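You operate a simulated robot arm through the tools that you are given. There is no shell and no other tool. Be economical: measure what you need, move in short steps, check, and stop when the job is done.

You run a simulated two-armed robot. Do the job below in one go: nothing can be reset, and whatever is moved stays where it is left.

## Task
Top the blue lead up to about 3 metres on the counter.
Fine: measure with the arm down, then raise the arm and lock the winder.

Only the result counts: the job must be done as asked and must still hold three seconds after the hand-in. Knocking over, shifting, dropping, spilling or breaking anything else fails it.

## Robot
Two 7-joint arms with two-finger grippers on one trunk, hanging from a carriage that runs on a gantry, over the field with the corners [-246.5, 14.7], [-246.4, -103.3], [3.6, -103.3], [3.5, 14.7] (x, y) and turns from -326 to 361 degrees about z. Base frame: it is fixed where the carriage stands at the start and does not move with it; the origin is on the floor, on the carriage's upright axis, x ahead of it, y to its left, z up. Units: cm, degrees, N and s.
The left shoulder is at the start at [0, 23.6, 162.3], the right one opposite. Places, roughly: blue crank wheel [80, 20, 80]; measuring arm [30, 20, 90]; winder lock lever [60, 10, 80]. Payload 3.43 kg a hand.
Tool frame (each hand has its own): the origin (TCP) lies between the finger pads and is the grasp point; the fingertips stand 3 cm ahead of it; z points along the fingers, y is the line along which they close. Largest opening 10.4 cm; the body of the gripper starts 5.7 cm behind the TCP.
Orientation is that of the tool frame in the base frame, as [roll, pitch, yaw] about the fixed x, y, z axes, in that order (R = Rz(yaw) Ry(pitch) Rx(roll)). With the fingers straight down and closing along the base's y, the tool's x points along the base's -x, its y along +y and its z along -z.

## Interface
- The arms move only by the tool send_rows. It takes "left_series", "right_series" or both (then of equal length, played together; a hand with none holds still); each is a list of rows, each a list of 7 numbers: the shift along the tool's x, y, z in mm, then the turn, a rotation vector about the tool's x, y, z in degrees, then the gripper command, from -1 (shut) to 1 (fully open), values between in proportion. In form: [[tx, ty, tz, rx, ry, rz, fingers], ...]. A call has 1 to 8 rows; each row shifts and turns the commanded pose from where the row before left it, along the tool's axes as they then stand. Each row takes 0.2 s and may step no farther than 5 cm and 8.6 degrees from the row before; otherwise, or with a gripper value out of range, the whole call is refused. A pose out of reach is approached as far as the arm can. The call stops where the force on the tool passes 50 N (or 10 N more than at its start, if that is more) or the arm is blocked; 0.2 s more then pass. The fingers move at their own pace (about 4.5 cm/s each) and stop on an object; they squeeze with about 25 N. The grip force told is the motor's: it shows also when the fingers shut on nothing. Time passes only in rows, and 0.2 s behind the last, so rows that do not move let the fingers close. It gives the time, the measured TCP pose, the force on the tool (base axes), the opening and the grip force at its end, in the units of the frame above (readings bear some noise), with the torque about the TCP (base axes, N m) and any sound that the robot's microphone picked up.
- Cameras (640 x 400 px; columns grow to the right, rows downward): "scene" is now at [24.09, 5.05, 172.94]; the picture's right is [0.74, -0.67, 0.00], its down [-0.62, -0.68, -0.38] and it looks along [0.26, 0.28, -0.92] (base axes); focal length 270 px, centre (320, 200). "left" rides on the left gripper at [6.7, -1.8, -9] in its tool frame; the picture's right is [0.25, 0.97, 0.00], its down [-0.73, 0.19, -0.66] and it looks along [-0.64, 0.17, 0.75] (tool axes); focal length 218 px, centre (320, 200). "right" rides on the right gripper at [6.7, 1.8, -9] in its tool frame; the picture's right is [-0.25, 0.97, 0.00], its down [-0.73, -0.19, -0.66] and it looks along [-0.64, -0.17, 0.75] (tool axes); focal length 218 px, centre (320, 200). There is no depth. A picture from a camera that has moved, and an enlarged one, comes with that camera's place and axes in the base frame and with its lens. The place of the scene camera against the robot may be out by one fixed shift of up to 1.8 cm in any direction.
- grab_frame(camera): a new picture of that camera. No time passes.
- raise_lower(by): slides the trunk up (or, below 0, down) by that many cm; the arms and the scene camera ride with it, the base frame stays. It gives what a move gives, with no picture.
- drive_base(legs): drives the robot by 1 to 6 legs, each [ahead, left, turn to the left] in cm, cm and degrees, along the robot's own axes; the way and the turn of a leg run together, so that a leg with both is an arc; at most 150 cm and 180 degrees a leg. The arms and the cameras ride along, it lands a little off, and it stops where it bumps. It keeps to its track: a leg is cut to what the track allows. It gives what a move gives.
- pan_tilt(pan, tilt): turns the head with the scene camera to pan (to the left, within 86 degrees either way) and tilt (down, from -29 to 69), counted from straight ahead of the robot. It gives what a move gives.
- inspect(camera, box): a new picture of the part [left, top, right, bottom] of that camera's present view, enlarged. No time passes.
- sign_off(): hands the job in; it is judged then, once.

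Work in short steps. Places have to be worked out from the pictures, the camera data and where the tool is seen: move nearer, look again, correct. Check each grasp and each placing, and mend what went wrong. You have 120 turns and 88 pictures in all, those below and enlarged ones among them. Open the grippers and draw the arms clear of the work before you hand the job in, unless the task says otherwise; then end with one line.

The tools are called after "Request:" as name(argument=value, ...) on one line, values as JSON. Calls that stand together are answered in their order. send_rows: Moves the arms, as the interface text tells. Its arguments: {"type":"object","properties":{"left_series":{"type":"array","items":{"type":"array","items":{"type":"number"}}},"right_series":{"type":"array","items":{"type":"array","items":{"type":"number"}}}},"required":[]} The other tools are called the same way: raise_lower (by) slides the trunk up or down; drive_base (legs) drives the base; pan_tilt (pan, tilt) turns the head that bears the scene camera; grab_frame (camera) takes a picture; inspect (camera, box) takes an enlarged picture of a part of a camera's view; sign_off () hands the job in.

At the start:

```text
time: 0.0
left_ee_pos: [41.56, 30.57, 119.4]
left_tcp_rot: [-180.0, 0.1, -180.0]
left_wrist_force: [0.0, -0.4, -0.3]
left_moment: [-0.02, -0.02, 0.0]
left_opening: 10.38
left_grip_force: 0.0
right_ee_pos: [45.82, -12.52, 114.53]
right_tcp_rot: [180.0, 0.0, -180.0]
right_wrist_force: [0.1, 0.4, -0.5]
right_moment: [0.01, -0.02, 0.0]
right_opening: 10.41
right_grip_force: 0.1
trunk travel left (down, up): [-53.3, 10.7]
robot x, y, heading: [-0.22, -0.43, -0.0]
head pan, tilt: [47.8, 67.6]
```

scene: 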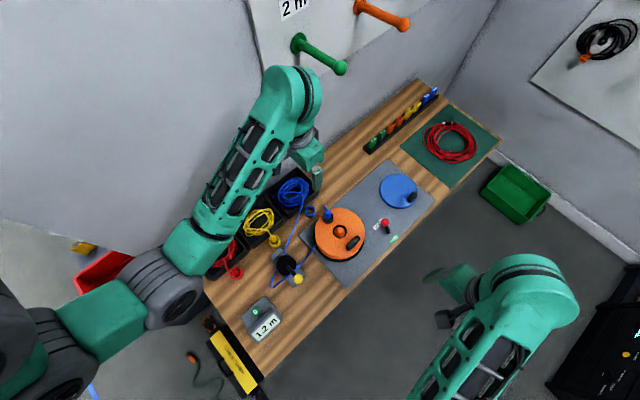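
right: 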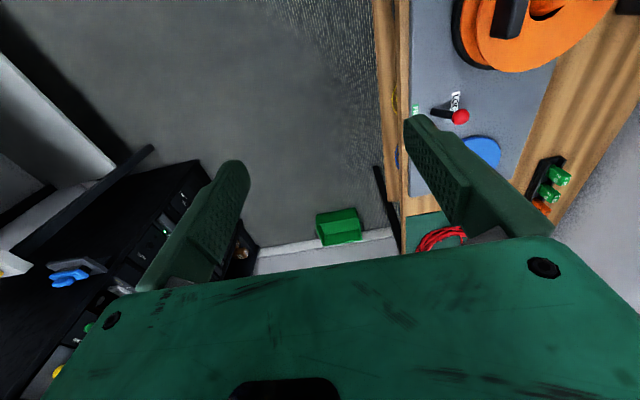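
left: 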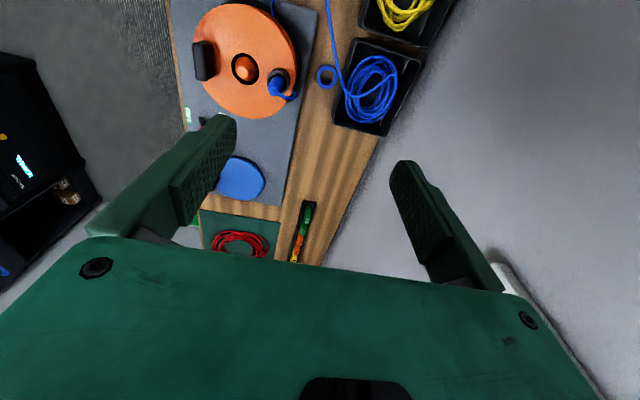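

The scene shows a bench with a winder (orange drum, blue crank wheel), a counter reading 1.2 m, a measuring arm and a red-knobbed lever. I zoom in on these parts.

Request:
inspect(camera="scene", box=[230, 160, 440, 291])

Request:
inspect(camera="scene", box=[190, 230, 350, 330])

```text
3.05 times, centred on (335, 226) of scene
camera zoom: at [24.09, 5.05, 172.94], right [0.74, -0.67, 0.0], down [-0.62, -0.68, -0.38], along [0.26, 0.28, -0.92], focal length 822 px, centre (274, 122)
```

zoom: 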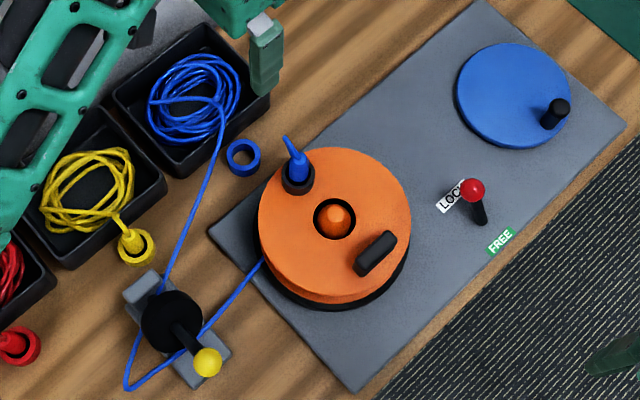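

```text
4.00 times, centred on (270, 280) of scene
camera zoom: at [24.09, 5.05, 172.94], right [0.74, -0.67, 0.0], down [-0.62, -0.68, -0.38], along [0.26, 0.28, -0.92], focal length 1079 px, centre (520, -120)
```

zoom: 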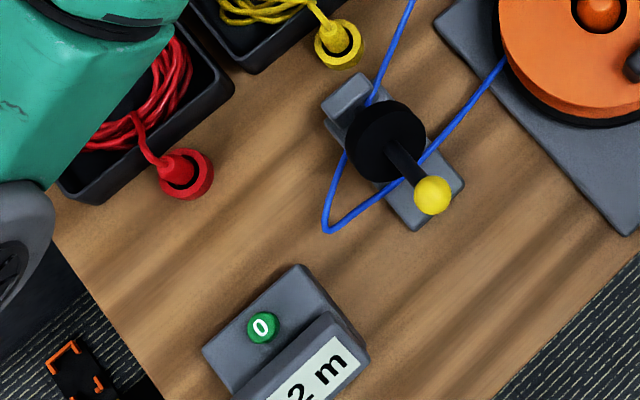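

The lever sits between the LOCK and FREE labels, and I can't tell whether the measuring arm is up or down. I back off so the left wrist camera can see the measuring arm from the front.

Request:
drive_base(legs=[[-35, 0, 0]])

Request:
grab_frame(camera="left")

Request:
pan_tilt(pan=25, tilt=50)

Request:
grab_frame(camera="scene")

```text
time: 2.3
left_ee_pos: [6.13, 30.62, 119.35]
left_tcp_rot: [180.0, 0.1, -179.8]
left_wrist_force: [0.0, -0.4, 0.5]
left_moment: [0.0, 0.0, 0.0]
left_opening: 10.4
left_grip_force: 0.1
right_ee_pos: [10.6, -12.42, 114.6]
right_tcp_rot: [179.9, 0.0, -179.8]
right_wrist_force: [1.2, -0.3, 0.1]
right_moment: [0.01, 0.01, 0.0]
right_opening: 10.42
right_grip_force: 0.0
trunk travel left (down, up): [-53.3, 10.7]
robot x, y, heading: [-35.07, -0.05, 0.6]
head pan, tilt: [47.8, 67.6]
```

```text
82 pictures are left
camera left: at [-0.5, 28.79, 128.32], right [-0.26, 0.97, 0.0], down [0.73, 0.19, 0.66], along [0.64, 0.17, -0.75], focal length 218 px, centre (320, 200)
```

left: 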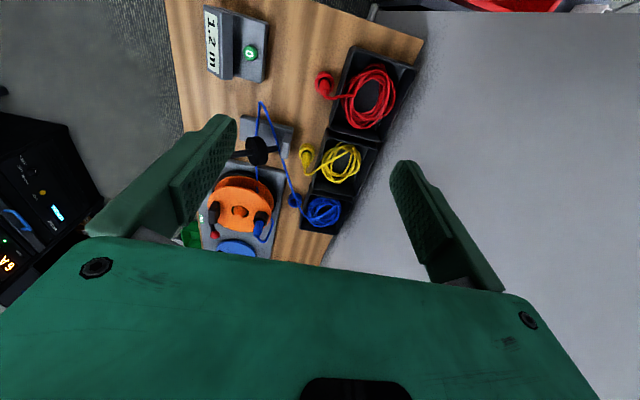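

```text
time: 3.1
left_ee_pos: [6.11, 30.51, 119.35]
left_tcp_rot: [179.9, 0.0, -179.8]
left_wrist_force: [-0.1, 0.8, 0.6]
left_moment: [0.01, 0.0, -0.02]
left_opening: 10.42
left_grip_force: 0.1
right_ee_pos: [10.8, -12.45, 114.57]
right_tcp_rot: [180.0, 0.1, -179.8]
right_wrist_force: [0.2, 0.3, -0.2]
right_moment: [0.01, 0.01, 0.01]
right_opening: 10.41
right_grip_force: 0.2
trunk travel left (down, up): [-53.3, 10.7]
robot x, y, heading: [-35.16, 0.05, 0.2]
head pan, tilt: [25.0, 50.0]
```

```text
81 pictures are left
camera scene: at [-8.05, 4.09, 175.01], right [0.43, -0.9, 0.0], down [-0.69, -0.33, -0.64], along [0.58, 0.27, -0.77], focal length 270 px, centre (320, 200)
```

scene: 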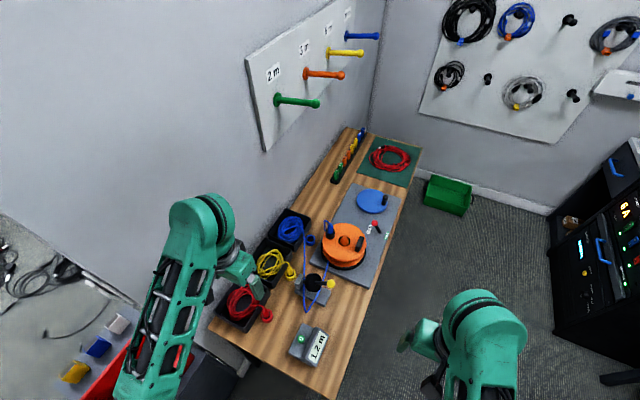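

Now there's an oblique view of the winder, so I zoom on the measuring arm and lever from both cameras.

Request:
inspect(camera="scene", box=[280, 180, 408, 310])

Request:
inspect(camera="left", box=[180, 70, 340, 260])

```text
3.08 times, centred on (344, 245) of scene
camera zoom: at [-8.05, 4.09, 175.01], right [0.43, -0.9, 0.0], down [-0.69, -0.33, -0.64], along [0.58, 0.27, -0.77], focal length 830 px, centre (246, 62)
```

zoom: 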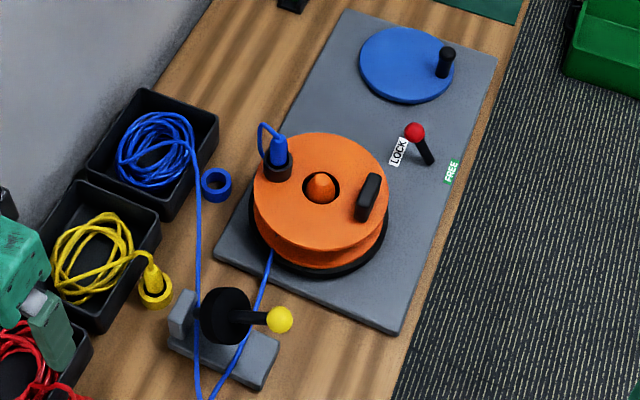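

```text
2.11 times, centred on (260, 165) of left
camera zoom: at [-0.48, 28.79, 128.32], right [-0.26, 0.97, 0.0], down [0.73, 0.19, 0.66], along [0.64, 0.17, -0.75], focal length 460 px, centre (446, 274)
```

zoom: 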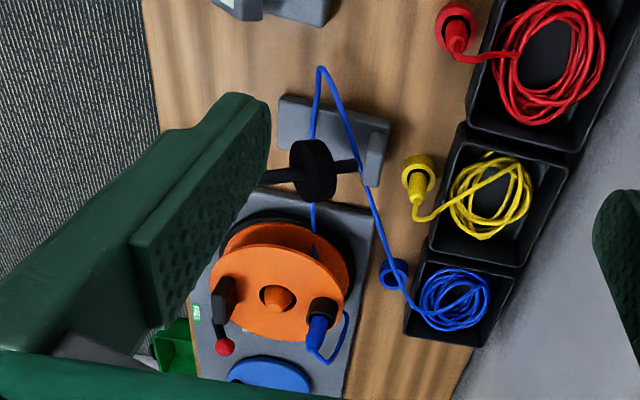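

Triangulating from the two views gives these positions:

| Part | Position |
|---|---|
| Yellow knob | about (25.6, 15.8, 89.7), with the arm raised about 40° |
| Roller | about (25.7, 21.5, 85) |
| Red lever knob | about (61.5, 11, 80.6), leaning +y to LOCK |
| Lever pivot | y about 7.5 |
| Crank centre | about (78, 16.4), handle about (78.5, 11, 79) |

I bring the left hand above the yellow knob and shut its fingers.

Request:
drive_base(legs=[[0, -15, 0], [19, 0, 0]])

Request:
send_rows(left_series=[[0, 0, 0, 0, 0, 0, -1], [0, 0, 0, 0, 0, 0, -1], [0, 0, 0, 0, 0, 0, -1], [0, 0, 0, 0, 0, 0, -1], [0, 0, 0, 0, 0, 0, -1], [0, 0, 0, 0, 0, 0, -1]])

Request:
grab_frame(camera="left")

Request:
pan_tilt(pan=40, tilt=55)

Request:
grab_frame(camera="scene")

```text
time: 5.7
left_ee_pos: [25.22, 15.16, 119.34]
left_tcp_rot: [-179.9, 0.0, -179.8]
left_wrist_force: [0.3, 0.0, -0.4]
left_moment: [0.02, -0.02, 0.01]
left_opening: 10.38
left_grip_force: 0.0
right_ee_pos: [29.86, -27.85, 114.44]
right_tcp_rot: [-179.9, 0.0, -179.8]
right_wrist_force: [-0.1, -0.4, -0.1]
right_moment: [-0.02, 0.02, 0.0]
right_opening: 10.41
right_grip_force: 0.1
trunk travel left (down, up): [-53.3, 10.7]
robot x, y, heading: [-15.93, -15.62, 0.0]
head pan, tilt: [25.0, 50.0]
```

```text
time: 7.1
left_ee_pos: [25.35, 15.09, 119.26]
left_tcp_rot: [-179.9, 0.1, -179.8]
left_wrist_force: [0.3, 0.3, 0.4]
left_moment: [-0.01, 0.02, 0.02]
left_opening: 0.0
left_grip_force: 19.7
right_ee_pos: [29.92, -27.84, 114.56]
right_tcp_rot: [180.0, 0.0, -179.7]
right_wrist_force: [-0.1, -0.1, -0.2]
right_moment: [0.01, -0.03, -0.01]
right_opening: 10.4
right_grip_force: 0.0
trunk travel left (down, up): [-53.3, 10.7]
robot x, y, heading: [-16.04, -15.62, 0.3]
head pan, tilt: [25.0, 50.0]
```

```text
78 pictures are left
camera left: at [18.63, 13.31, 128.32], right [-0.26, 0.97, 0.0], down [0.73, 0.19, 0.66], along [0.63, 0.17, -0.75], focal length 218 px, centre (320, 200)
```

left: 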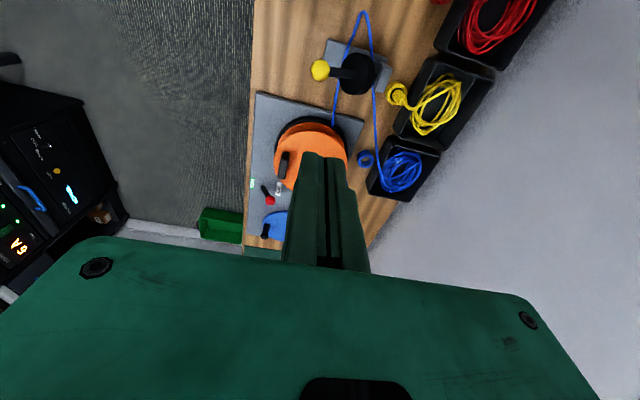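

```text
time: 7.9
left_ee_pos: [25.28, 14.98, 119.29]
left_tcp_rot: [-179.9, 0.1, -179.9]
left_wrist_force: [0.4, 0.4, -0.1]
left_moment: [0.06, 0.03, -0.02]
left_opening: 0.0
left_grip_force: 25.3
right_ee_pos: [29.86, -27.89, 114.51]
right_tcp_rot: [-180.0, -0.1, -179.7]
right_wrist_force: [0.3, -0.4, -0.4]
right_moment: [-0.01, -0.03, 0.01]
right_opening: 10.44
right_grip_force: 0.1
trunk travel left (down, up): [-53.3, 10.7]
robot x, y, heading: [-16.08, -15.77, 0.1]
head pan, tilt: [40.0, 55.0]
```

```text
77 pictures are left
camera scene: at [9.64, -10.02, 174.37], right [0.65, -0.76, 0.0], down [-0.63, -0.53, -0.57], along [0.44, 0.37, -0.82], focal length 270 px, centre (320, 200)
```

scene: 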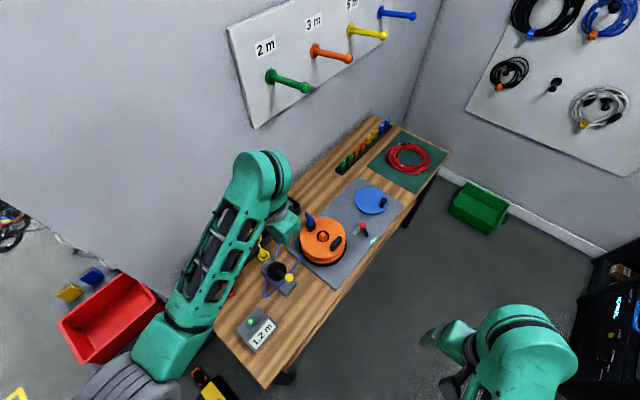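

The left camera puts the yellow knob almost exactly below the closed fingers. I lower the trunk 23 cm and look again.

Request:
raise_lower(by=-23)

Request:
grab_frame(camera="left")

Request:
grab_frame(camera="scene")

```text
time: 10.3
left_ee_pos: [25.35, 15.1, 96.3]
left_tcp_rot: [180.0, 0.0, -179.7]
left_wrist_force: [-1.0, 0.0, 0.3]
left_moment: [-0.02, -0.01, 0.01]
left_opening: 0.02
left_grip_force: 25.2
right_ee_pos: [29.86, -27.92, 91.53]
right_tcp_rot: [180.0, 0.1, -179.8]
right_wrist_force: [-0.5, 1.1, -0.2]
right_moment: [-0.03, -0.01, 0.0]
right_opening: 10.38
right_grip_force: 0.1
trunk travel left (down, up): [-30.3, 33.7]
robot x, y, heading: [-15.95, -15.65, 0.2]
head pan, tilt: [40.0, 55.0]
```

```text
76 pictures are left
camera left: at [18.64, 13.32, 105.33], right [-0.26, 0.97, 0.0], down [0.73, 0.19, 0.66], along [0.64, 0.17, -0.75], focal length 218 px, centre (320, 200)
```

left: 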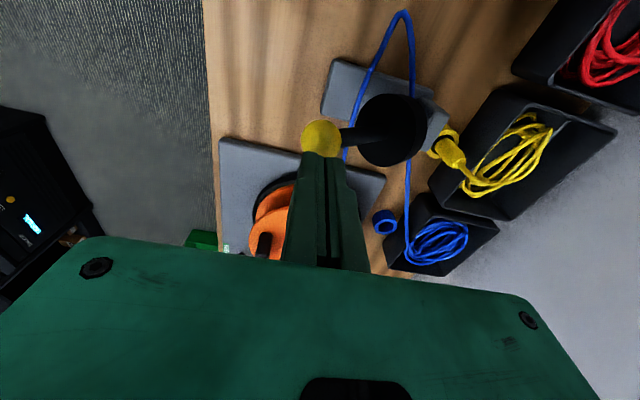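

```text
75 pictures are left
camera scene: at [9.64, -10.02, 151.37], right [0.65, -0.76, 0.0], down [-0.63, -0.53, -0.57], along [0.44, 0.37, -0.82], focal length 270 px, centre (320, 200)
```

scene: 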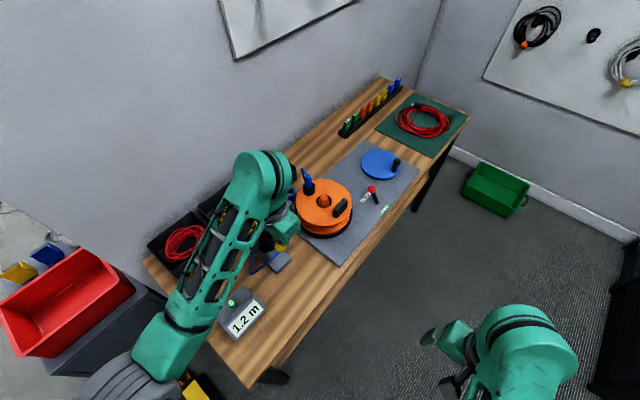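

The fingertips sit just above the knob. I push down, following its arc slightly towards -y, and watch the force.

Request:
send_rows(left_series=[[0, 0, 8, 0, 0, 0, -1], [0, -3, 8, 0, 0, 0, -1], [0, -4, 8, 0, 0, 0, -1], [0, -4, 8, 0, 0, 0, -1], [0, -3, 8, 0, 0, 0, -1], [0, -3, 8, 0, 0, 0, -1]])

Request:
grab_frame(camera="left")

```text
time: 11.7
left_ee_pos: [25.35, 13.62, 91.43]
left_tcp_rot: [-180.0, 0.0, -179.8]
left_wrist_force: [-1.0, -0.1, 0.0]
left_moment: [0.02, 0.0, 0.0]
left_opening: 0.0
left_grip_force: 35.0
right_ee_pos: [29.9, -27.85, 91.54]
right_tcp_rot: [-180.0, 0.0, -179.8]
right_wrist_force: [0.1, 1.0, 1.2]
right_moment: [-0.01, 0.0, 0.0]
right_opening: 10.4
right_grip_force: 0.0
trunk travel left (down, up): [-30.3, 33.7]
robot x, y, heading: [-16.06, -15.9, 0.4]
head pan, tilt: [40.0, 55.0]
```

```text
74 pictures are left
camera left: at [18.67, 11.78, 100.51], right [-0.26, 0.97, 0.0], down [0.73, 0.19, 0.66], along [0.63, 0.17, -0.75], focal length 218 px, centre (320, 200)
```

left: 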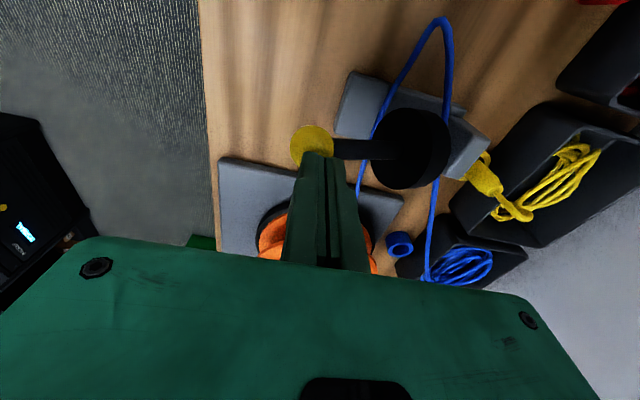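

The knob went down with the fingers with almost no force. I keep pushing.

Request:
send_rows(left_series=[[0, -2, 8, 0, 0, 0, -1], [0, -2, 8, 0, 0, 0, -1], [0, -2, 8, 0, 0, 0, -1], [0, -1, 8, 0, 0, 0, -1], [0, 0, 8, 0, 0, 0, -1]])

Request:
grab_frame(camera="left")

```text
time: 12.9
left_ee_pos: [25.24, 12.76, 87.51]
left_tcp_rot: [180.0, 0.0, -179.7]
left_wrist_force: [-1.1, -0.6, -0.5]
left_moment: [0.01, -0.01, -0.02]
left_opening: 0.0
left_grip_force: 35.0
right_ee_pos: [29.83, -27.92, 91.49]
right_tcp_rot: [-180.0, 0.0, -179.8]
right_wrist_force: [-0.8, -0.1, 0.0]
right_moment: [0.01, 0.0, 0.02]
right_opening: 10.39
right_grip_force: 0.1
trunk travel left (down, up): [-30.3, 33.7]
robot x, y, heading: [-16.49, -15.3, 0.1]
head pan, tilt: [40.0, 55.0]
```

```text
73 pictures are left
camera left: at [18.66, 10.91, 96.56], right [-0.26, 0.97, 0.0], down [0.73, 0.19, 0.66], along [0.64, 0.17, -0.75], focal length 218 px, centre (320, 200)
```

left: 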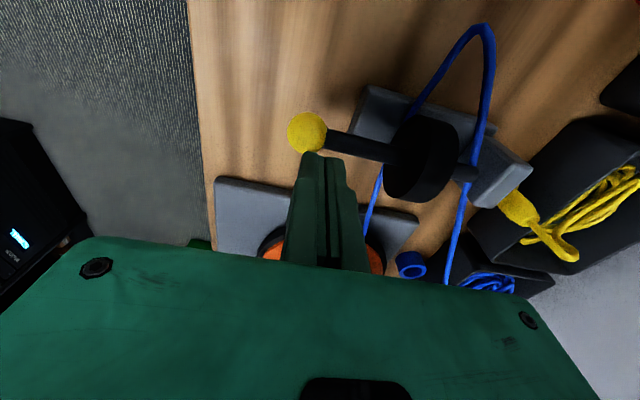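

The knob seems to have dropped ahead of the fingers, so the arm may have fallen fully. I press further down to make sure it is seated.

Request:
send_rows(left_series=[[-4, -5, 5, 0, 0, 0, -1], [-4, -4, 8, 0, 0, 0, -1], [0, 0, 8, 0, 0, 0, -1], [0, 0, 6, 0, 0, 0, -1], [0, 0, 5, 0, 0, 0, -1], [0, 0, 5, 0, 0, 0, -1]])

Request:
grab_frame(camera="left")

Request:
inspect(camera="scene", box=[200, 200, 340, 350])

```text
time: 14.1
left_ee_pos: [26.7, 11.98, 85.29]
left_tcp_rot: [180.0, 1.2, -179.7]
left_wrist_force: [-1.5, 1.6, 16.0]
left_moment: [0.02, 0.18, 0.02]
left_opening: 0.0
left_grip_force: 34.9
right_ee_pos: [29.86, -27.94, 91.45]
right_tcp_rot: [179.9, 0.1, -179.8]
right_wrist_force: [1.1, -0.5, -0.4]
right_moment: [0.01, 0.02, 0.01]
right_opening: 10.43
right_grip_force: 0.1
trunk travel left (down, up): [-30.3, 33.7]
robot x, y, heading: [-16.46, -15.52, 0.1]
head pan, tilt: [40.0, 55.0]
stopped in row 5 (left hand): the force on the tool passed its limit at 61 N (the readings are from after the stop); the commanded pose is now the measured one
```

```text
72 pictures are left
camera left: at [19.79, 10.1, 94.27], right [-0.26, 0.97, -0.01], down [0.71, 0.19, 0.67], along [0.65, 0.17, -0.74], focal length 218 px, centre (320, 200)
```

left: 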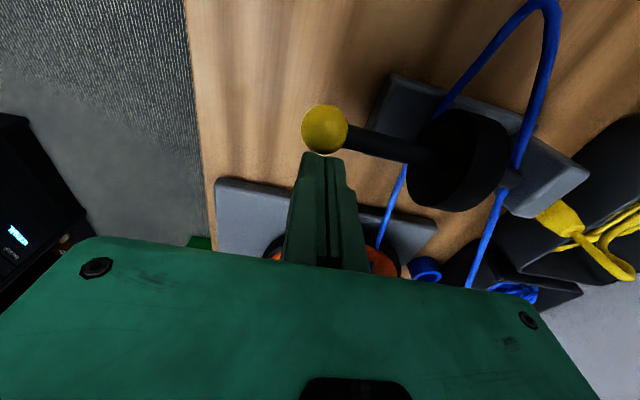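

```text
2.67 times, centred on (270, 275) of scene
camera zoom: at [9.65, -9.97, 151.36], right [0.65, -0.76, 0.0], down [-0.62, -0.53, -0.57], along [0.44, 0.37, -0.82], focal length 720 px, centre (453, 0)
```

zoom: 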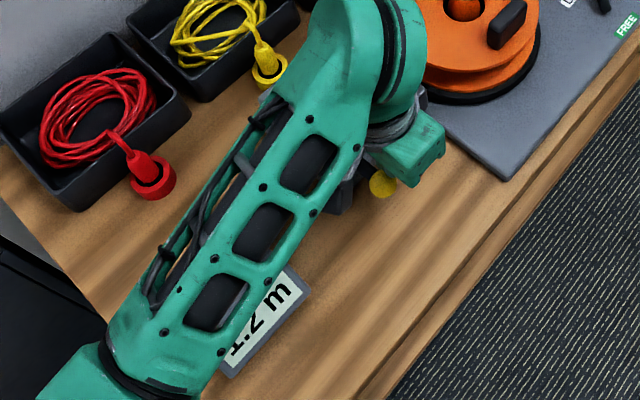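

The push met a hard stop at tip z≈82.3, so the arm is seated. I lift off and check that it stays down.

Request:
send_rows(left_series=[[0, 0, -20, 0, 0, 0, -1], [0, 0, -30, 0, -1.2, 0, -1], [0, 0, -40, 0, 0, 0, -1], [0, 0, 0, 0, 0, 0, -1]])

Request:
grab_frame(camera="left")

```text
time: 15.1
left_ee_pos: [26.19, 11.86, 94.07]
left_tcp_rot: [-179.9, 2.0, -179.7]
left_wrist_force: [0.8, -0.1, 0.1]
left_moment: [0.01, -0.02, 0.0]
left_opening: 0.02
left_grip_force: 34.5
right_ee_pos: [29.85, -27.93, 91.53]
right_tcp_rot: [-179.9, 0.0, -179.8]
right_wrist_force: [0.4, -0.7, -0.5]
right_moment: [-0.01, 0.02, 0.0]
right_opening: 10.41
right_grip_force: 0.0
trunk travel left (down, up): [-30.3, 33.7]
robot x, y, heading: [-16.49, -15.6, 0.3]
head pan, tilt: [40.0, 55.0]
```

```text
70 pictures are left
camera left: at [19.3, 10.05, 102.83], right [-0.26, 0.97, -0.01], down [0.71, 0.19, 0.68], along [0.66, 0.17, -0.73], focal length 218 px, centre (320, 200)
```

left: 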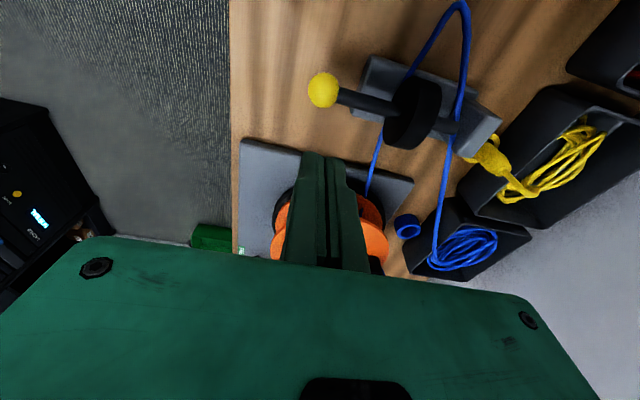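

The arm stays down. Next is the winder lever: I raise the trunk for clearance and drive to the far end of the track, turned right so the left shoulder leads.

Request:
raise_lower(by=15)

Request:
drive_base(legs=[[19.3, -2, 0], [0, 0, -40]])

Request:
pan_tilt(pan=65, tilt=50)

Request:
grab_frame(camera="scene")

Request:
grab_frame(camera="left")

```text
time: 16.8
left_ee_pos: [26.14, 11.81, 109.17]
left_tcp_rot: [-180.0, 2.0, -179.7]
left_wrist_force: [-0.4, 0.1, 1.2]
left_moment: [-0.02, 0.06, 0.02]
left_opening: 0.01
left_grip_force: 34.8
right_ee_pos: [29.91, -27.94, 106.47]
right_tcp_rot: [179.9, -0.1, -179.7]
right_wrist_force: [0.3, 0.6, -1.1]
right_moment: [0.0, -0.03, -0.01]
right_opening: 10.38
right_grip_force: 0.1
trunk travel left (down, up): [-45.3, 18.7]
robot x, y, heading: [-16.4, -15.94, 0.4]
head pan, tilt: [40.0, 55.0]
```

```text
time: 20.3
left_ee_pos: [53.5, -24.47, 108.99]
left_tcp_rot: [-179.9, 2.0, 139.5]
left_wrist_force: [0.6, -1.1, 0.2]
left_moment: [-0.02, 0.0, 0.02]
left_opening: 0.01
left_grip_force: 34.5
right_ee_pos: [30.39, -56.77, 106.56]
right_tcp_rot: [-180.0, 0.0, 139.7]
right_wrist_force: [0.0, 0.5, 0.3]
right_moment: [0.0, -0.01, -0.02]
right_opening: 10.39
right_grip_force: 0.0
trunk travel left (down, up): [-45.3, 18.7]
robot x, y, heading: [3.92, -17.41, -40.4]
head pan, tilt: [40.0, 55.0]
```

```text
time: 21.2
left_ee_pos: [53.54, -24.28, 109.11]
left_tcp_rot: [-179.9, 2.0, 139.7]
left_wrist_force: [0.3, -0.8, -0.6]
left_moment: [-0.01, -0.05, -0.01]
left_opening: 0.0
left_grip_force: 34.6
right_ee_pos: [30.43, -56.94, 106.58]
right_tcp_rot: [-180.0, 0.1, 139.6]
right_wrist_force: [-0.3, 0.8, -0.3]
right_moment: [-0.02, 0.0, 0.11]
right_opening: 10.43
right_grip_force: 0.1
trunk travel left (down, up): [-45.3, 18.7]
robot x, y, heading: [3.27, -17.15, -40.6]
head pan, tilt: [65.0, 50.0]
```

```text
69 pictures are left
camera scene: at [26.01, -26.44, 167.01], right [0.42, -0.91, 0.0], down [-0.7, -0.32, -0.64], along [0.58, 0.27, -0.77], focal length 270 px, centre (320, 200)
```

scene: 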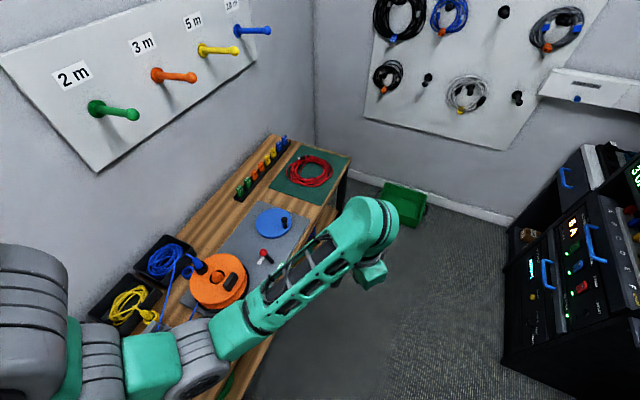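

```text
68 pictures are left
camera left: at [47.17, -21.07, 117.83], right [0.43, 0.9, -0.01], down [0.66, -0.31, 0.68], along [0.61, -0.3, -0.73], focal length 218 px, centre (320, 200)
```

left: 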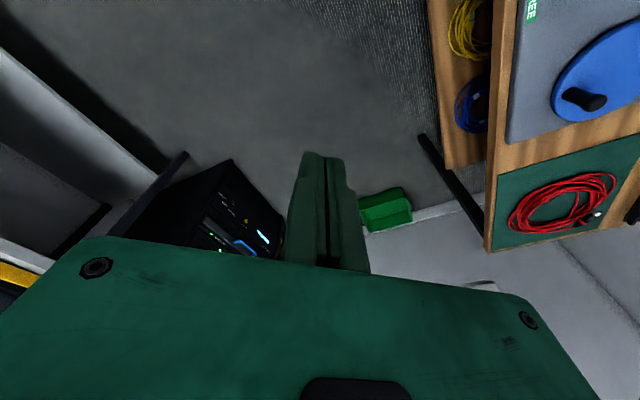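

The arm is clear of the bench, with the lever about 40 cm towards +y. I turn the tool back to yaw 180 and move high over the +y side of the lever.

Request:
send_rows(left_series=[[0, 0, 0, 0, 2, 0, -1], [0, 0, 0, 0, 0, -8, -1], [0, 0, 0, 0, 0, -8, -1], [0, 0, 0, 0, 0, -8, -1], [0, 0, 0, 0, 0, -8, -1], [0, 0, 0, 0, 0, -8, -1]])

Request:
send_rows(left_series=[[-20, 40, 0, 0, 0, 0, -1], [-20, 40, 0, 0, 0, 0, -1], [-20, 40, 0, 0, 0, 0, -1], [-10, 45, 0, 0, 0, 0, -1], [-10, 45, 0, 0, 0, 0, -1], [0, 45, 0, 0, 0, 0, -1], [0, 45, 0, 0, 0, 0, -1], [0, 45, 0, 0, 0, 0, -1]])

Request:
grab_frame(camera="left")

Request:
grab_frame(camera="scene")

```text
time: 22.6
left_ee_pos: [53.56, -24.38, 108.89]
left_tcp_rot: [-179.9, 0.0, 179.8]
left_wrist_force: [-0.1, 0.9, -0.4]
left_moment: [-0.01, -0.03, -0.03]
left_opening: 0.02
left_grip_force: 34.4
right_ee_pos: [30.35, -56.8, 106.49]
right_tcp_rot: [-179.9, -0.1, 139.6]
right_wrist_force: [-0.6, 0.2, 0.2]
right_moment: [0.01, 0.0, -0.02]
right_opening: 10.42
right_grip_force: 0.2
trunk travel left (down, up): [-45.3, 18.7]
robot x, y, heading: [3.52, -17.69, -40.4]
head pan, tilt: [65.0, 50.0]
```

```text
time: 24.4
left_ee_pos: [61.86, 10.09, 109.16]
left_tcp_rot: [-179.9, 0.0, 179.6]
left_wrist_force: [0.0, 0.5, 0.2]
left_moment: [0.01, 0.0, 0.0]
left_opening: 0.02
left_grip_force: 34.6
right_ee_pos: [30.52, -56.78, 106.54]
right_tcp_rot: [-180.0, -0.1, 139.6]
right_wrist_force: [0.9, 0.2, 0.1]
right_moment: [-0.01, 0.01, 0.04]
right_opening: 10.41
right_grip_force: 0.0
trunk travel left (down, up): [-45.3, 18.7]
robot x, y, heading: [3.63, -17.56, -40.4]
head pan, tilt: [65.0, 50.0]
```

```text
67 pictures are left
camera left: at [55.13, 8.48, 117.93], right [-0.25, 0.97, 0.0], down [0.73, 0.19, 0.66], along [0.64, 0.16, -0.75], focal length 218 px, centre (320, 200)
```

left: 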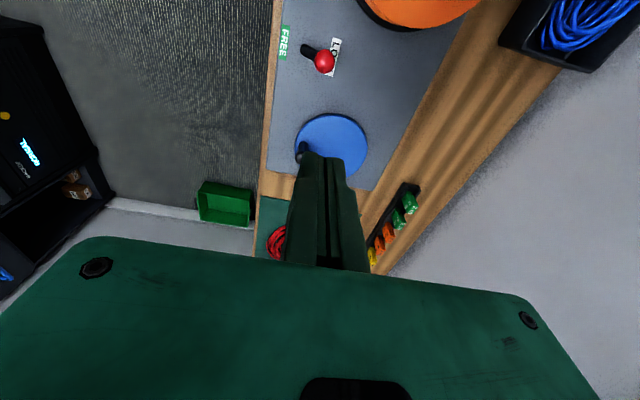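

```text
66 pictures are left
camera scene: at [26.02, -26.41, 167.02], right [0.42, -0.91, 0.0], down [-0.7, -0.32, -0.64], along [0.58, 0.27, -0.77], focal length 270 px, centre (320, 200)
```

scene: 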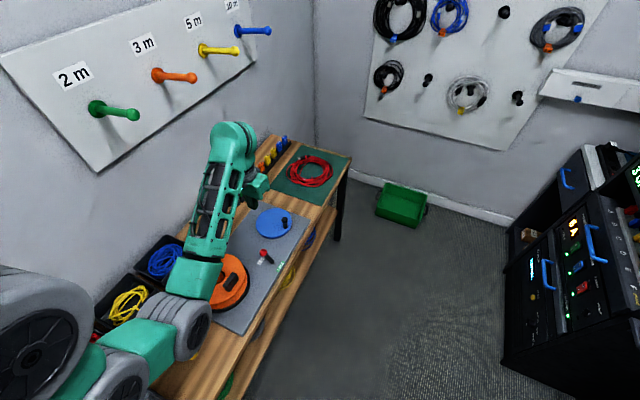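

The left view puts the lever knob at about (60.6, 10.3, 81). I move to its +y side and lower the trunk 12 cm, keeping the elbow high.

Request:
send_rows(left_series=[[12, 40, 0, 0, 0, 0, -1], [0, 8, 0, 0, 0, 0, -1], [0, 0, 0, 0, 0, 0, -1]])

Request:
raise_lower(by=-12)

Request:
send_rows(left_series=[[0, 0, 20, 0, 0, 0, -1], [0, 0, 20, 0, 0, 0, -1], [0, 0, 20, 0, 0, 0, -1], [0, 0, 20, 0, 0, 0, -1]])

Request:
grab_frame(camera="left")

Request:
grab_frame(camera="scene")

```text
time: 25.2
left_ee_pos: [60.59, 14.77, 108.88]
left_tcp_rot: [-179.9, 0.0, 179.5]
left_wrist_force: [0.0, 0.7, 0.3]
left_moment: [-0.02, 0.0, 0.0]
left_opening: 0.0
left_grip_force: 34.3
right_ee_pos: [30.36, -56.82, 106.47]
right_tcp_rot: [180.0, 0.0, 139.6]
right_wrist_force: [0.6, 0.6, 0.6]
right_moment: [0.01, 0.04, 0.0]
right_opening: 10.39
right_grip_force: 0.1
trunk travel left (down, up): [-45.3, 18.7]
robot x, y, heading: [3.66, -17.51, -40.4]
head pan, tilt: [65.0, 50.0]
```

```text
time: 26.7
left_ee_pos: [60.56, 14.85, 97.0]
left_tcp_rot: [-179.9, 0.0, 179.6]
left_wrist_force: [-0.1, 0.0, 0.7]
left_moment: [-0.02, 0.01, -0.01]
left_opening: 0.0
left_grip_force: 34.5
right_ee_pos: [30.33, -56.82, 94.52]
right_tcp_rot: [180.0, 0.0, 139.5]
right_wrist_force: [0.0, 0.1, 0.2]
right_moment: [-0.02, 0.01, 0.0]
right_opening: 10.41
right_grip_force: 0.1
trunk travel left (down, up): [-33.3, 30.7]
robot x, y, heading: [3.57, -17.68, -40.5]
head pan, tilt: [65.0, 50.0]
```

```text
time: 27.7
left_ee_pos: [60.59, 14.68, 88.76]
left_tcp_rot: [-179.9, 0.0, 179.5]
left_wrist_force: [0.7, -0.2, 0.7]
left_moment: [-0.02, 0.02, 0.03]
left_opening: 0.01
left_grip_force: 34.4
right_ee_pos: [30.34, -56.86, 94.47]
right_tcp_rot: [-180.0, 0.0, 139.6]
right_wrist_force: [0.8, 0.1, -0.3]
right_moment: [0.02, -0.02, 0.02]
right_opening: 10.43
right_grip_force: 0.0
trunk travel left (down, up): [-33.3, 30.7]
robot x, y, heading: [3.64, -17.61, -40.4]
head pan, tilt: [65.0, 50.0]
```

```text
65 pictures are left
camera left: at [53.87, 13.02, 97.75], right [-0.25, 0.97, 0.0], down [0.73, 0.19, 0.66], along [0.64, 0.16, -0.75], focal length 218 px, centre (320, 200)
```

left: 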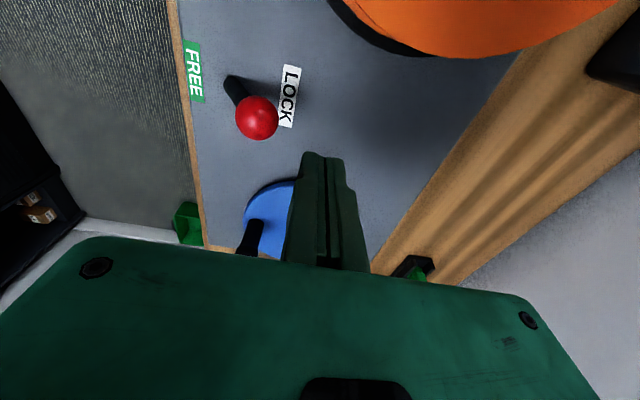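

```text
64 pictures are left
camera scene: at [25.99, -26.44, 155.02], right [0.42, -0.91, 0.0], down [-0.7, -0.32, -0.64], along [0.58, 0.27, -0.77], focal length 270 px, centre (320, 200)
```

scene: 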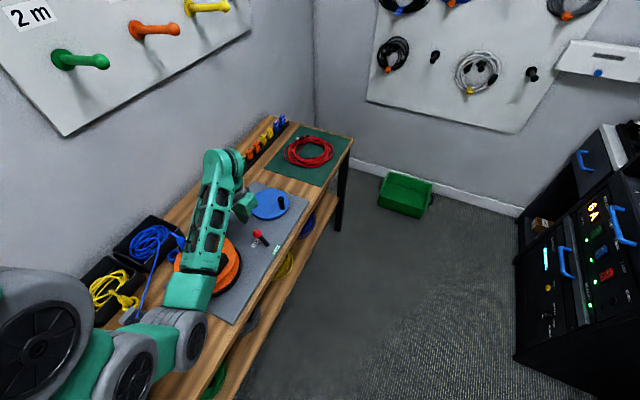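

The knob triangulates to about (60.4, 10.2, 82.8). I lower the fingertips to z≈80, beside the knob on its +y side.

Request:
send_rows(left_series=[[0, 0, 20, 0, 0, 0, -1], [0, 0, 20, 0, 0, 0, -1], [0, 0, 17, 0, 0, 0, -1], [0, 0, 0, 0, 0, 0, -1]])

Request:
grab_frame(camera="left")

```text
time: 28.7
left_ee_pos: [60.65, 14.51, 83.34]
left_tcp_rot: [-179.9, 0.0, 179.5]
left_wrist_force: [-0.4, 0.6, 0.5]
left_moment: [0.04, 0.02, 0.03]
left_opening: 0.0
left_grip_force: 34.8
right_ee_pos: [30.46, -56.75, 94.51]
right_tcp_rot: [180.0, -0.1, 139.6]
right_wrist_force: [0.3, 0.1, -0.2]
right_moment: [0.01, 0.01, 0.0]
right_opening: 10.38
right_grip_force: 0.0
trunk travel left (down, up): [-33.3, 30.7]
robot x, y, heading: [3.32, -17.95, -40.4]
head pan, tilt: [65.0, 50.0]
```

```text
63 pictures are left
camera left: at [54.05, 12.89, 92.27], right [-0.25, 0.97, 0.0], down [0.73, 0.19, 0.66], along [0.64, 0.16, -0.75], focal length 218 px, centre (320, 200)
```

left: 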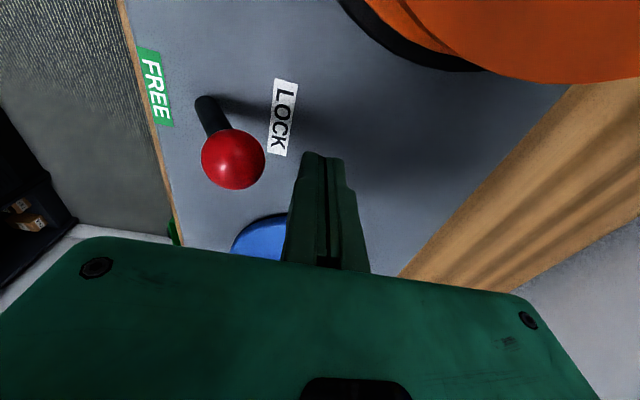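

The fingers are level with the knob's +y side. I push towards -y to throw the lever to FREE.

Request:
send_rows(left_series=[[0, -12, 0, 0, 0, 0, -1], [0, -12, 0, 0, 0, 0, -1], [0, -12, 0, 0, 0, 0, -1], [0, -12, 0, 0, 0, 0, -1], [0, -12, 0, 0, 0, 0, -1], [0, -12, 0, 0, 0, 0, -1]])

Request:
grab_frame(camera="left")

```text
time: 30.1
left_ee_pos: [60.59, 7.34, 83.2]
left_tcp_rot: [-179.8, 0.0, 179.6]
left_wrist_force: [-0.4, -0.9, 0.4]
left_moment: [-0.04, -0.03, 0.01]
left_opening: 0.0
left_grip_force: 34.6
right_ee_pos: [30.38, -56.9, 94.55]
right_tcp_rot: [180.0, 0.0, 139.6]
right_wrist_force: [0.5, -0.4, 0.2]
right_moment: [0.0, 0.01, 0.04]
right_opening: 10.43
right_grip_force: 0.0
trunk travel left (down, up): [-33.3, 30.7]
robot x, y, heading: [3.19, -17.77, -40.5]
head pan, tilt: [65.0, 50.0]
```

```text
62 pictures are left
camera left: at [53.96, 5.67, 92.25], right [-0.25, 0.97, 0.0], down [0.73, 0.19, 0.66], along [0.64, 0.16, -0.75], focal length 218 px, centre (320, 200)
```

left: 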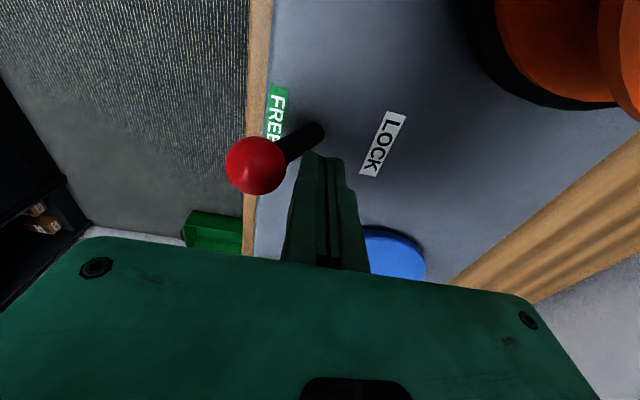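

The lever now leans over the FREE label. I nudge it a bit more to feel for its stop.

Request:
send_rows(left_series=[[0, -8, 0, 0, 0, 0, -1], [0, -8, 0, 0, 0, 0, -1], [0, -8, 0, 0, 0, 0, -1]])

Request:
grab_frame(camera="left")

```text
time: 30.9
left_ee_pos: [60.46, 6.75, 83.48]
left_tcp_rot: [178.8, 0.2, 179.8]
left_wrist_force: [0.5, 43.7, 1.6]
left_moment: [0.93, 0.01, -0.17]
left_opening: 0.0
left_grip_force: 35.0
right_ee_pos: [30.56, -55.7, 94.33]
right_tcp_rot: [179.7, -0.4, 139.8]
right_wrist_force: [0.1, 0.2, 0.1]
right_moment: [0.0, -0.01, -0.02]
right_opening: 10.39
right_grip_force: 0.0
trunk travel left (down, up): [-33.3, 30.7]
robot x, y, heading: [3.31, -17.51, -40.4]
head pan, tilt: [65.0, 50.0]
```

```text
61 pictures are left
camera left: at [53.91, 4.9, 92.41], right [-0.25, 0.97, 0.02], down [0.73, 0.18, 0.66], along [0.64, 0.18, -0.75], focal length 218 px, centre (320, 200)
```

left: 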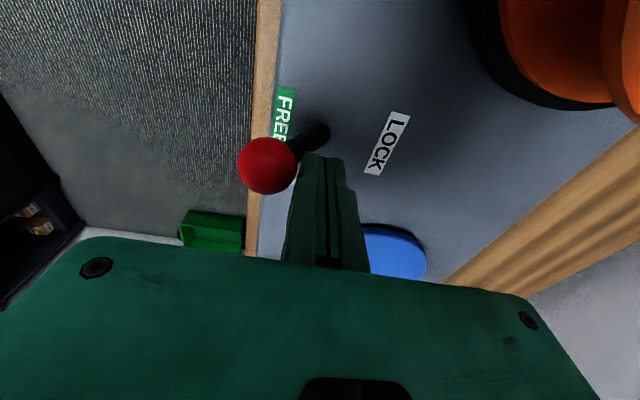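

It's at the hard stop at 44 N, so the lever is at FREE. I back off, rise, and move over towards the crank for a look.

Request:
send_rows(left_series=[[0, 25, 0, 0, 0, 0, -1], [0, 10, -30, 0, 0, 0, -1], [0, 0, -40, 0, 0, 0, 0], [-40, -10, -20, 0, 0, 0, 0], [-40, -10, 0, 0, 0, 0, 0], [-20, 0, 0, 0, 0, 0, 0], [0, 0, 0, 0, 0, 0, 0]])

Request:
grab_frame(camera="left")

Request:
grab_frame(camera="scene")

```text
time: 32.5
left_ee_pos: [70.42, 6.57, 92.23]
left_tcp_rot: [-179.8, -0.1, 179.7]
left_wrist_force: [-0.6, 0.1, 0.3]
left_moment: [0.01, -0.02, 0.01]
left_opening: 5.2
left_grip_force: 0.1
right_ee_pos: [30.3, -56.86, 94.47]
right_tcp_rot: [-180.0, 0.0, 139.6]
right_wrist_force: [-0.7, -0.3, -0.4]
right_moment: [-0.02, 0.02, -0.02]
right_opening: 10.41
right_grip_force: 0.0
trunk travel left (down, up): [-33.3, 30.7]
robot x, y, heading: [3.7, -17.25, -40.6]
head pan, tilt: [65.0, 50.0]
```

```text
60 pictures are left
camera left: at [63.83, 4.89, 101.24], right [-0.25, 0.97, 0.0], down [0.73, 0.19, 0.66], along [0.64, 0.16, -0.75], focal length 218 px, centre (320, 200)
```

left: 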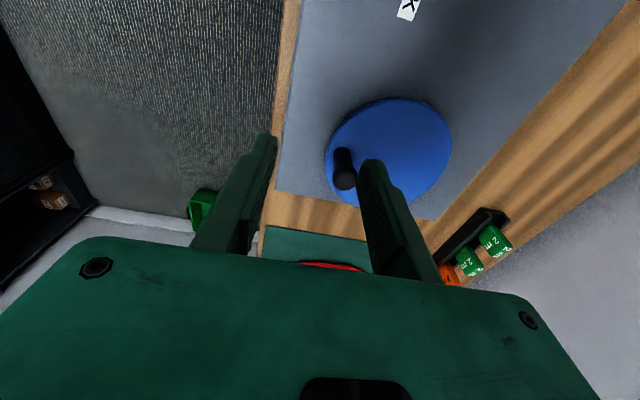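

```text
59 pictures are left
camera scene: at [25.99, -26.44, 155.01], right [0.42, -0.91, 0.0], down [-0.7, -0.32, -0.64], along [0.58, 0.27, -0.77], focal length 270 px, centre (320, 200)
```

scene: 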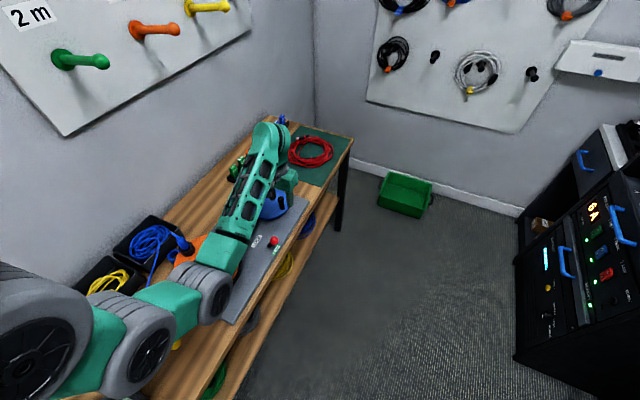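

The handle is near (77, 11), top z≈80, and the wheel centre about (75, 16.5). I move the hand over the handle for a second bearing.

Request:
send_rows(left_series=[[-33, 22, 0, 0, 0, 0, 0], [-33, 22, 0, 0, 0, 0, 0], [0, 0, 0, 0, 0, 0, 0]])

Request:
grab_frame(camera="left")

```text
time: 33.3
left_ee_pos: [77.24, 10.98, 92.17]
left_tcp_rot: [-179.9, -0.1, 179.6]
left_wrist_force: [0.0, -0.3, -0.6]
left_moment: [-0.03, -0.03, 0.01]
left_opening: 5.19
left_grip_force: 0.1
right_ee_pos: [30.32, -56.85, 94.58]
right_tcp_rot: [179.9, 0.0, 139.7]
right_wrist_force: [-0.3, 0.4, -0.5]
right_moment: [0.02, -0.01, 0.02]
right_opening: 10.4
right_grip_force: 0.0
trunk travel left (down, up): [-33.3, 30.7]
robot x, y, heading: [3.54, -17.37, -40.7]
head pan, tilt: [65.0, 50.0]
```

```text
58 pictures are left
camera left: at [70.57, 9.24, 101.18], right [-0.25, 0.97, 0.0], down [0.73, 0.19, 0.66], along [0.64, 0.16, -0.76], focal length 218 px, centre (320, 200)
```

left: 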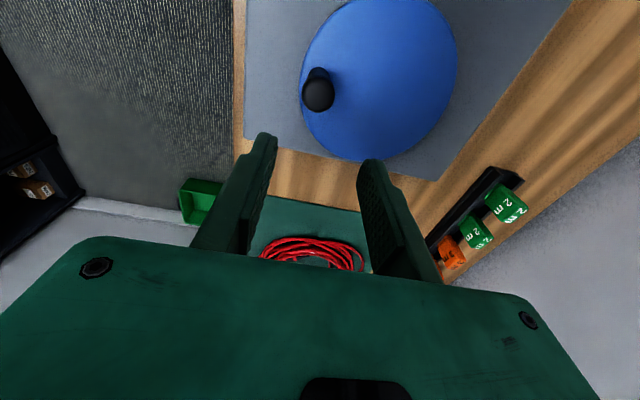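

Two bearings put the handle axis at about (75.1, 10.1) with its top at z≈84, and the wheel centre at about (73.9, 15.6), giving a crank radius of about 5.6 cm. I centre over the handle and lower the trunk 9 cm to straddle it.

Request:
send_rows(left_series=[[21, -9, 0, 0, 0, 0, 0], [0, 0, 0, 0, 0, 0, 0]])

Request:
grab_frame(camera="left")

```text
time: 33.9
left_ee_pos: [75.18, 10.08, 92.33]
left_tcp_rot: [-179.9, 0.0, 179.6]
left_wrist_force: [0.0, 0.0, 0.6]
left_moment: [-0.01, 0.01, 0.02]
left_opening: 5.2
left_grip_force: 0.0
right_ee_pos: [30.37, -56.66, 94.45]
right_tcp_rot: [179.9, 0.0, 139.5]
right_wrist_force: [0.0, 0.1, -1.1]
right_moment: [-0.02, 0.01, -0.01]
right_opening: 10.4
right_grip_force: 0.1
trunk travel left (down, up): [-33.3, 30.7]
robot x, y, heading: [3.51, -17.53, -40.4]
head pan, tilt: [65.0, 50.0]
```

```text
57 pictures are left
camera left: at [68.5, 8.38, 101.38], right [-0.25, 0.97, 0.0], down [0.73, 0.19, 0.66], along [0.64, 0.16, -0.75], focal length 218 px, centre (320, 200)
```

left: 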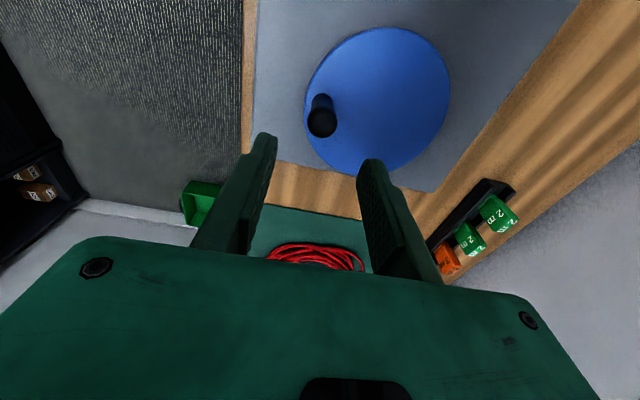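

The bearing agrees, so I lower onto the handle.

Request:
raise_lower(by=-9.2)

Request:
grab_frame(camera="left")

```text
time: 35.2
left_ee_pos: [74.95, 10.08, 83.14]
left_tcp_rot: [-179.9, 0.1, 179.6]
left_wrist_force: [-1.0, 0.5, -0.1]
left_moment: [-0.03, 0.03, -0.01]
left_opening: 5.18
left_grip_force: 0.0
right_ee_pos: [30.43, -56.81, 85.34]
right_tcp_rot: [179.9, 0.0, 139.6]
right_wrist_force: [0.3, -0.3, -0.6]
right_moment: [-0.01, 0.0, 0.01]
right_opening: 10.4
right_grip_force: 0.1
trunk travel left (down, up): [-24.1, 39.9]
robot x, y, heading: [3.31, -18.04, -40.3]
head pan, tilt: [65.0, 50.0]
```

```text
56 pictures are left
camera left: at [68.45, 8.35, 92.14], right [-0.25, 0.97, 0.0], down [0.73, 0.19, 0.66], along [0.64, 0.16, -0.75], focal length 218 px, centre (320, 200)
```

left: 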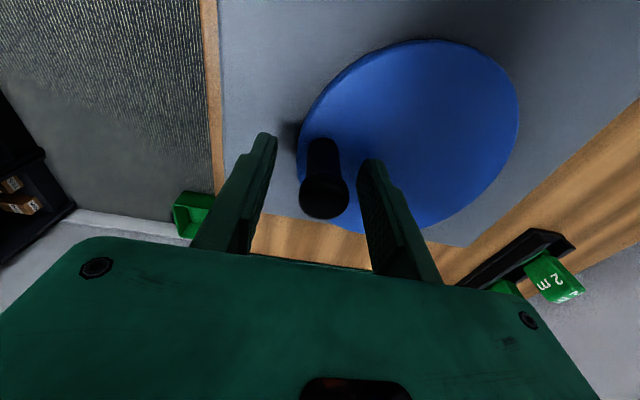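

The handle stands between the fingers. I close on it.

Request:
send_rows(left_series=[[0, 0, 0, 0, 0, 0, -1], [0, 0, 0, 0, 0, 0, -1], [0, 0, 0, 0, 0, 0, -1], [0, 0, 0, 0, 0, 0, -1]])

Request:
pan_tilt(pan=80, tilt=60)

Request:
grab_frame(camera="scene")

```text
time: 36.2
left_ee_pos: [75.05, 10.2, 83.1]
left_tcp_rot: [-180.0, -0.1, 179.6]
left_wrist_force: [3.2, 7.0, -6.1]
left_moment: [-0.01, -0.17, 0.04]
left_opening: 2.45
left_grip_force: 44.7
right_ee_pos: [30.5, -56.69, 85.22]
right_tcp_rot: [180.0, 0.0, 139.6]
right_wrist_force: [0.2, 0.3, -1.0]
right_moment: [0.04, 0.01, -0.02]
right_opening: 10.39
right_grip_force: 0.1
trunk travel left (down, up): [-24.1, 39.9]
robot x, y, heading: [4.09, -17.38, -40.3]
head pan, tilt: [65.0, 50.0]
```

```text
time: 37.0
left_ee_pos: [74.99, 10.28, 82.97]
left_tcp_rot: [-179.9, 0.0, 179.6]
left_wrist_force: [5.0, 8.9, -9.1]
left_moment: [0.01, -0.01, 0.01]
left_opening: 2.43
left_grip_force: 44.8
right_ee_pos: [30.41, -56.61, 85.27]
right_tcp_rot: [180.0, 0.0, 139.5]
right_wrist_force: [0.0, -0.4, 0.7]
right_moment: [0.01, -0.03, -0.02]
right_opening: 10.41
right_grip_force: 0.0
trunk travel left (down, up): [-24.1, 39.9]
robot x, y, heading: [3.48, -17.42, -40.4]
head pan, tilt: [80.0, 60.0]
```

```text
55 pictures are left
camera scene: at [24.15, -25.31, 144.55], right [0.64, -0.77, 0.0], down [-0.67, -0.55, -0.5], along [0.39, 0.32, -0.87], focal length 270 px, centre (320, 200)
```

scene: 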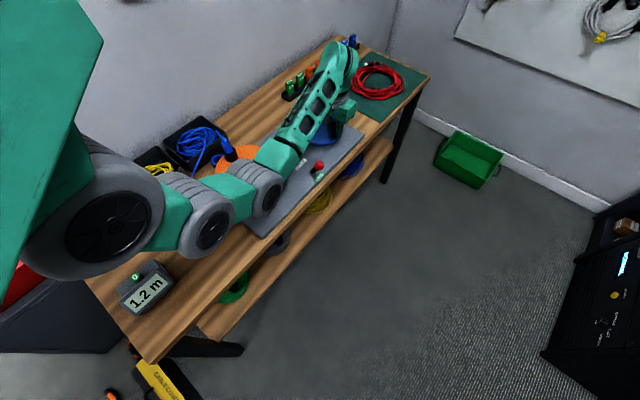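

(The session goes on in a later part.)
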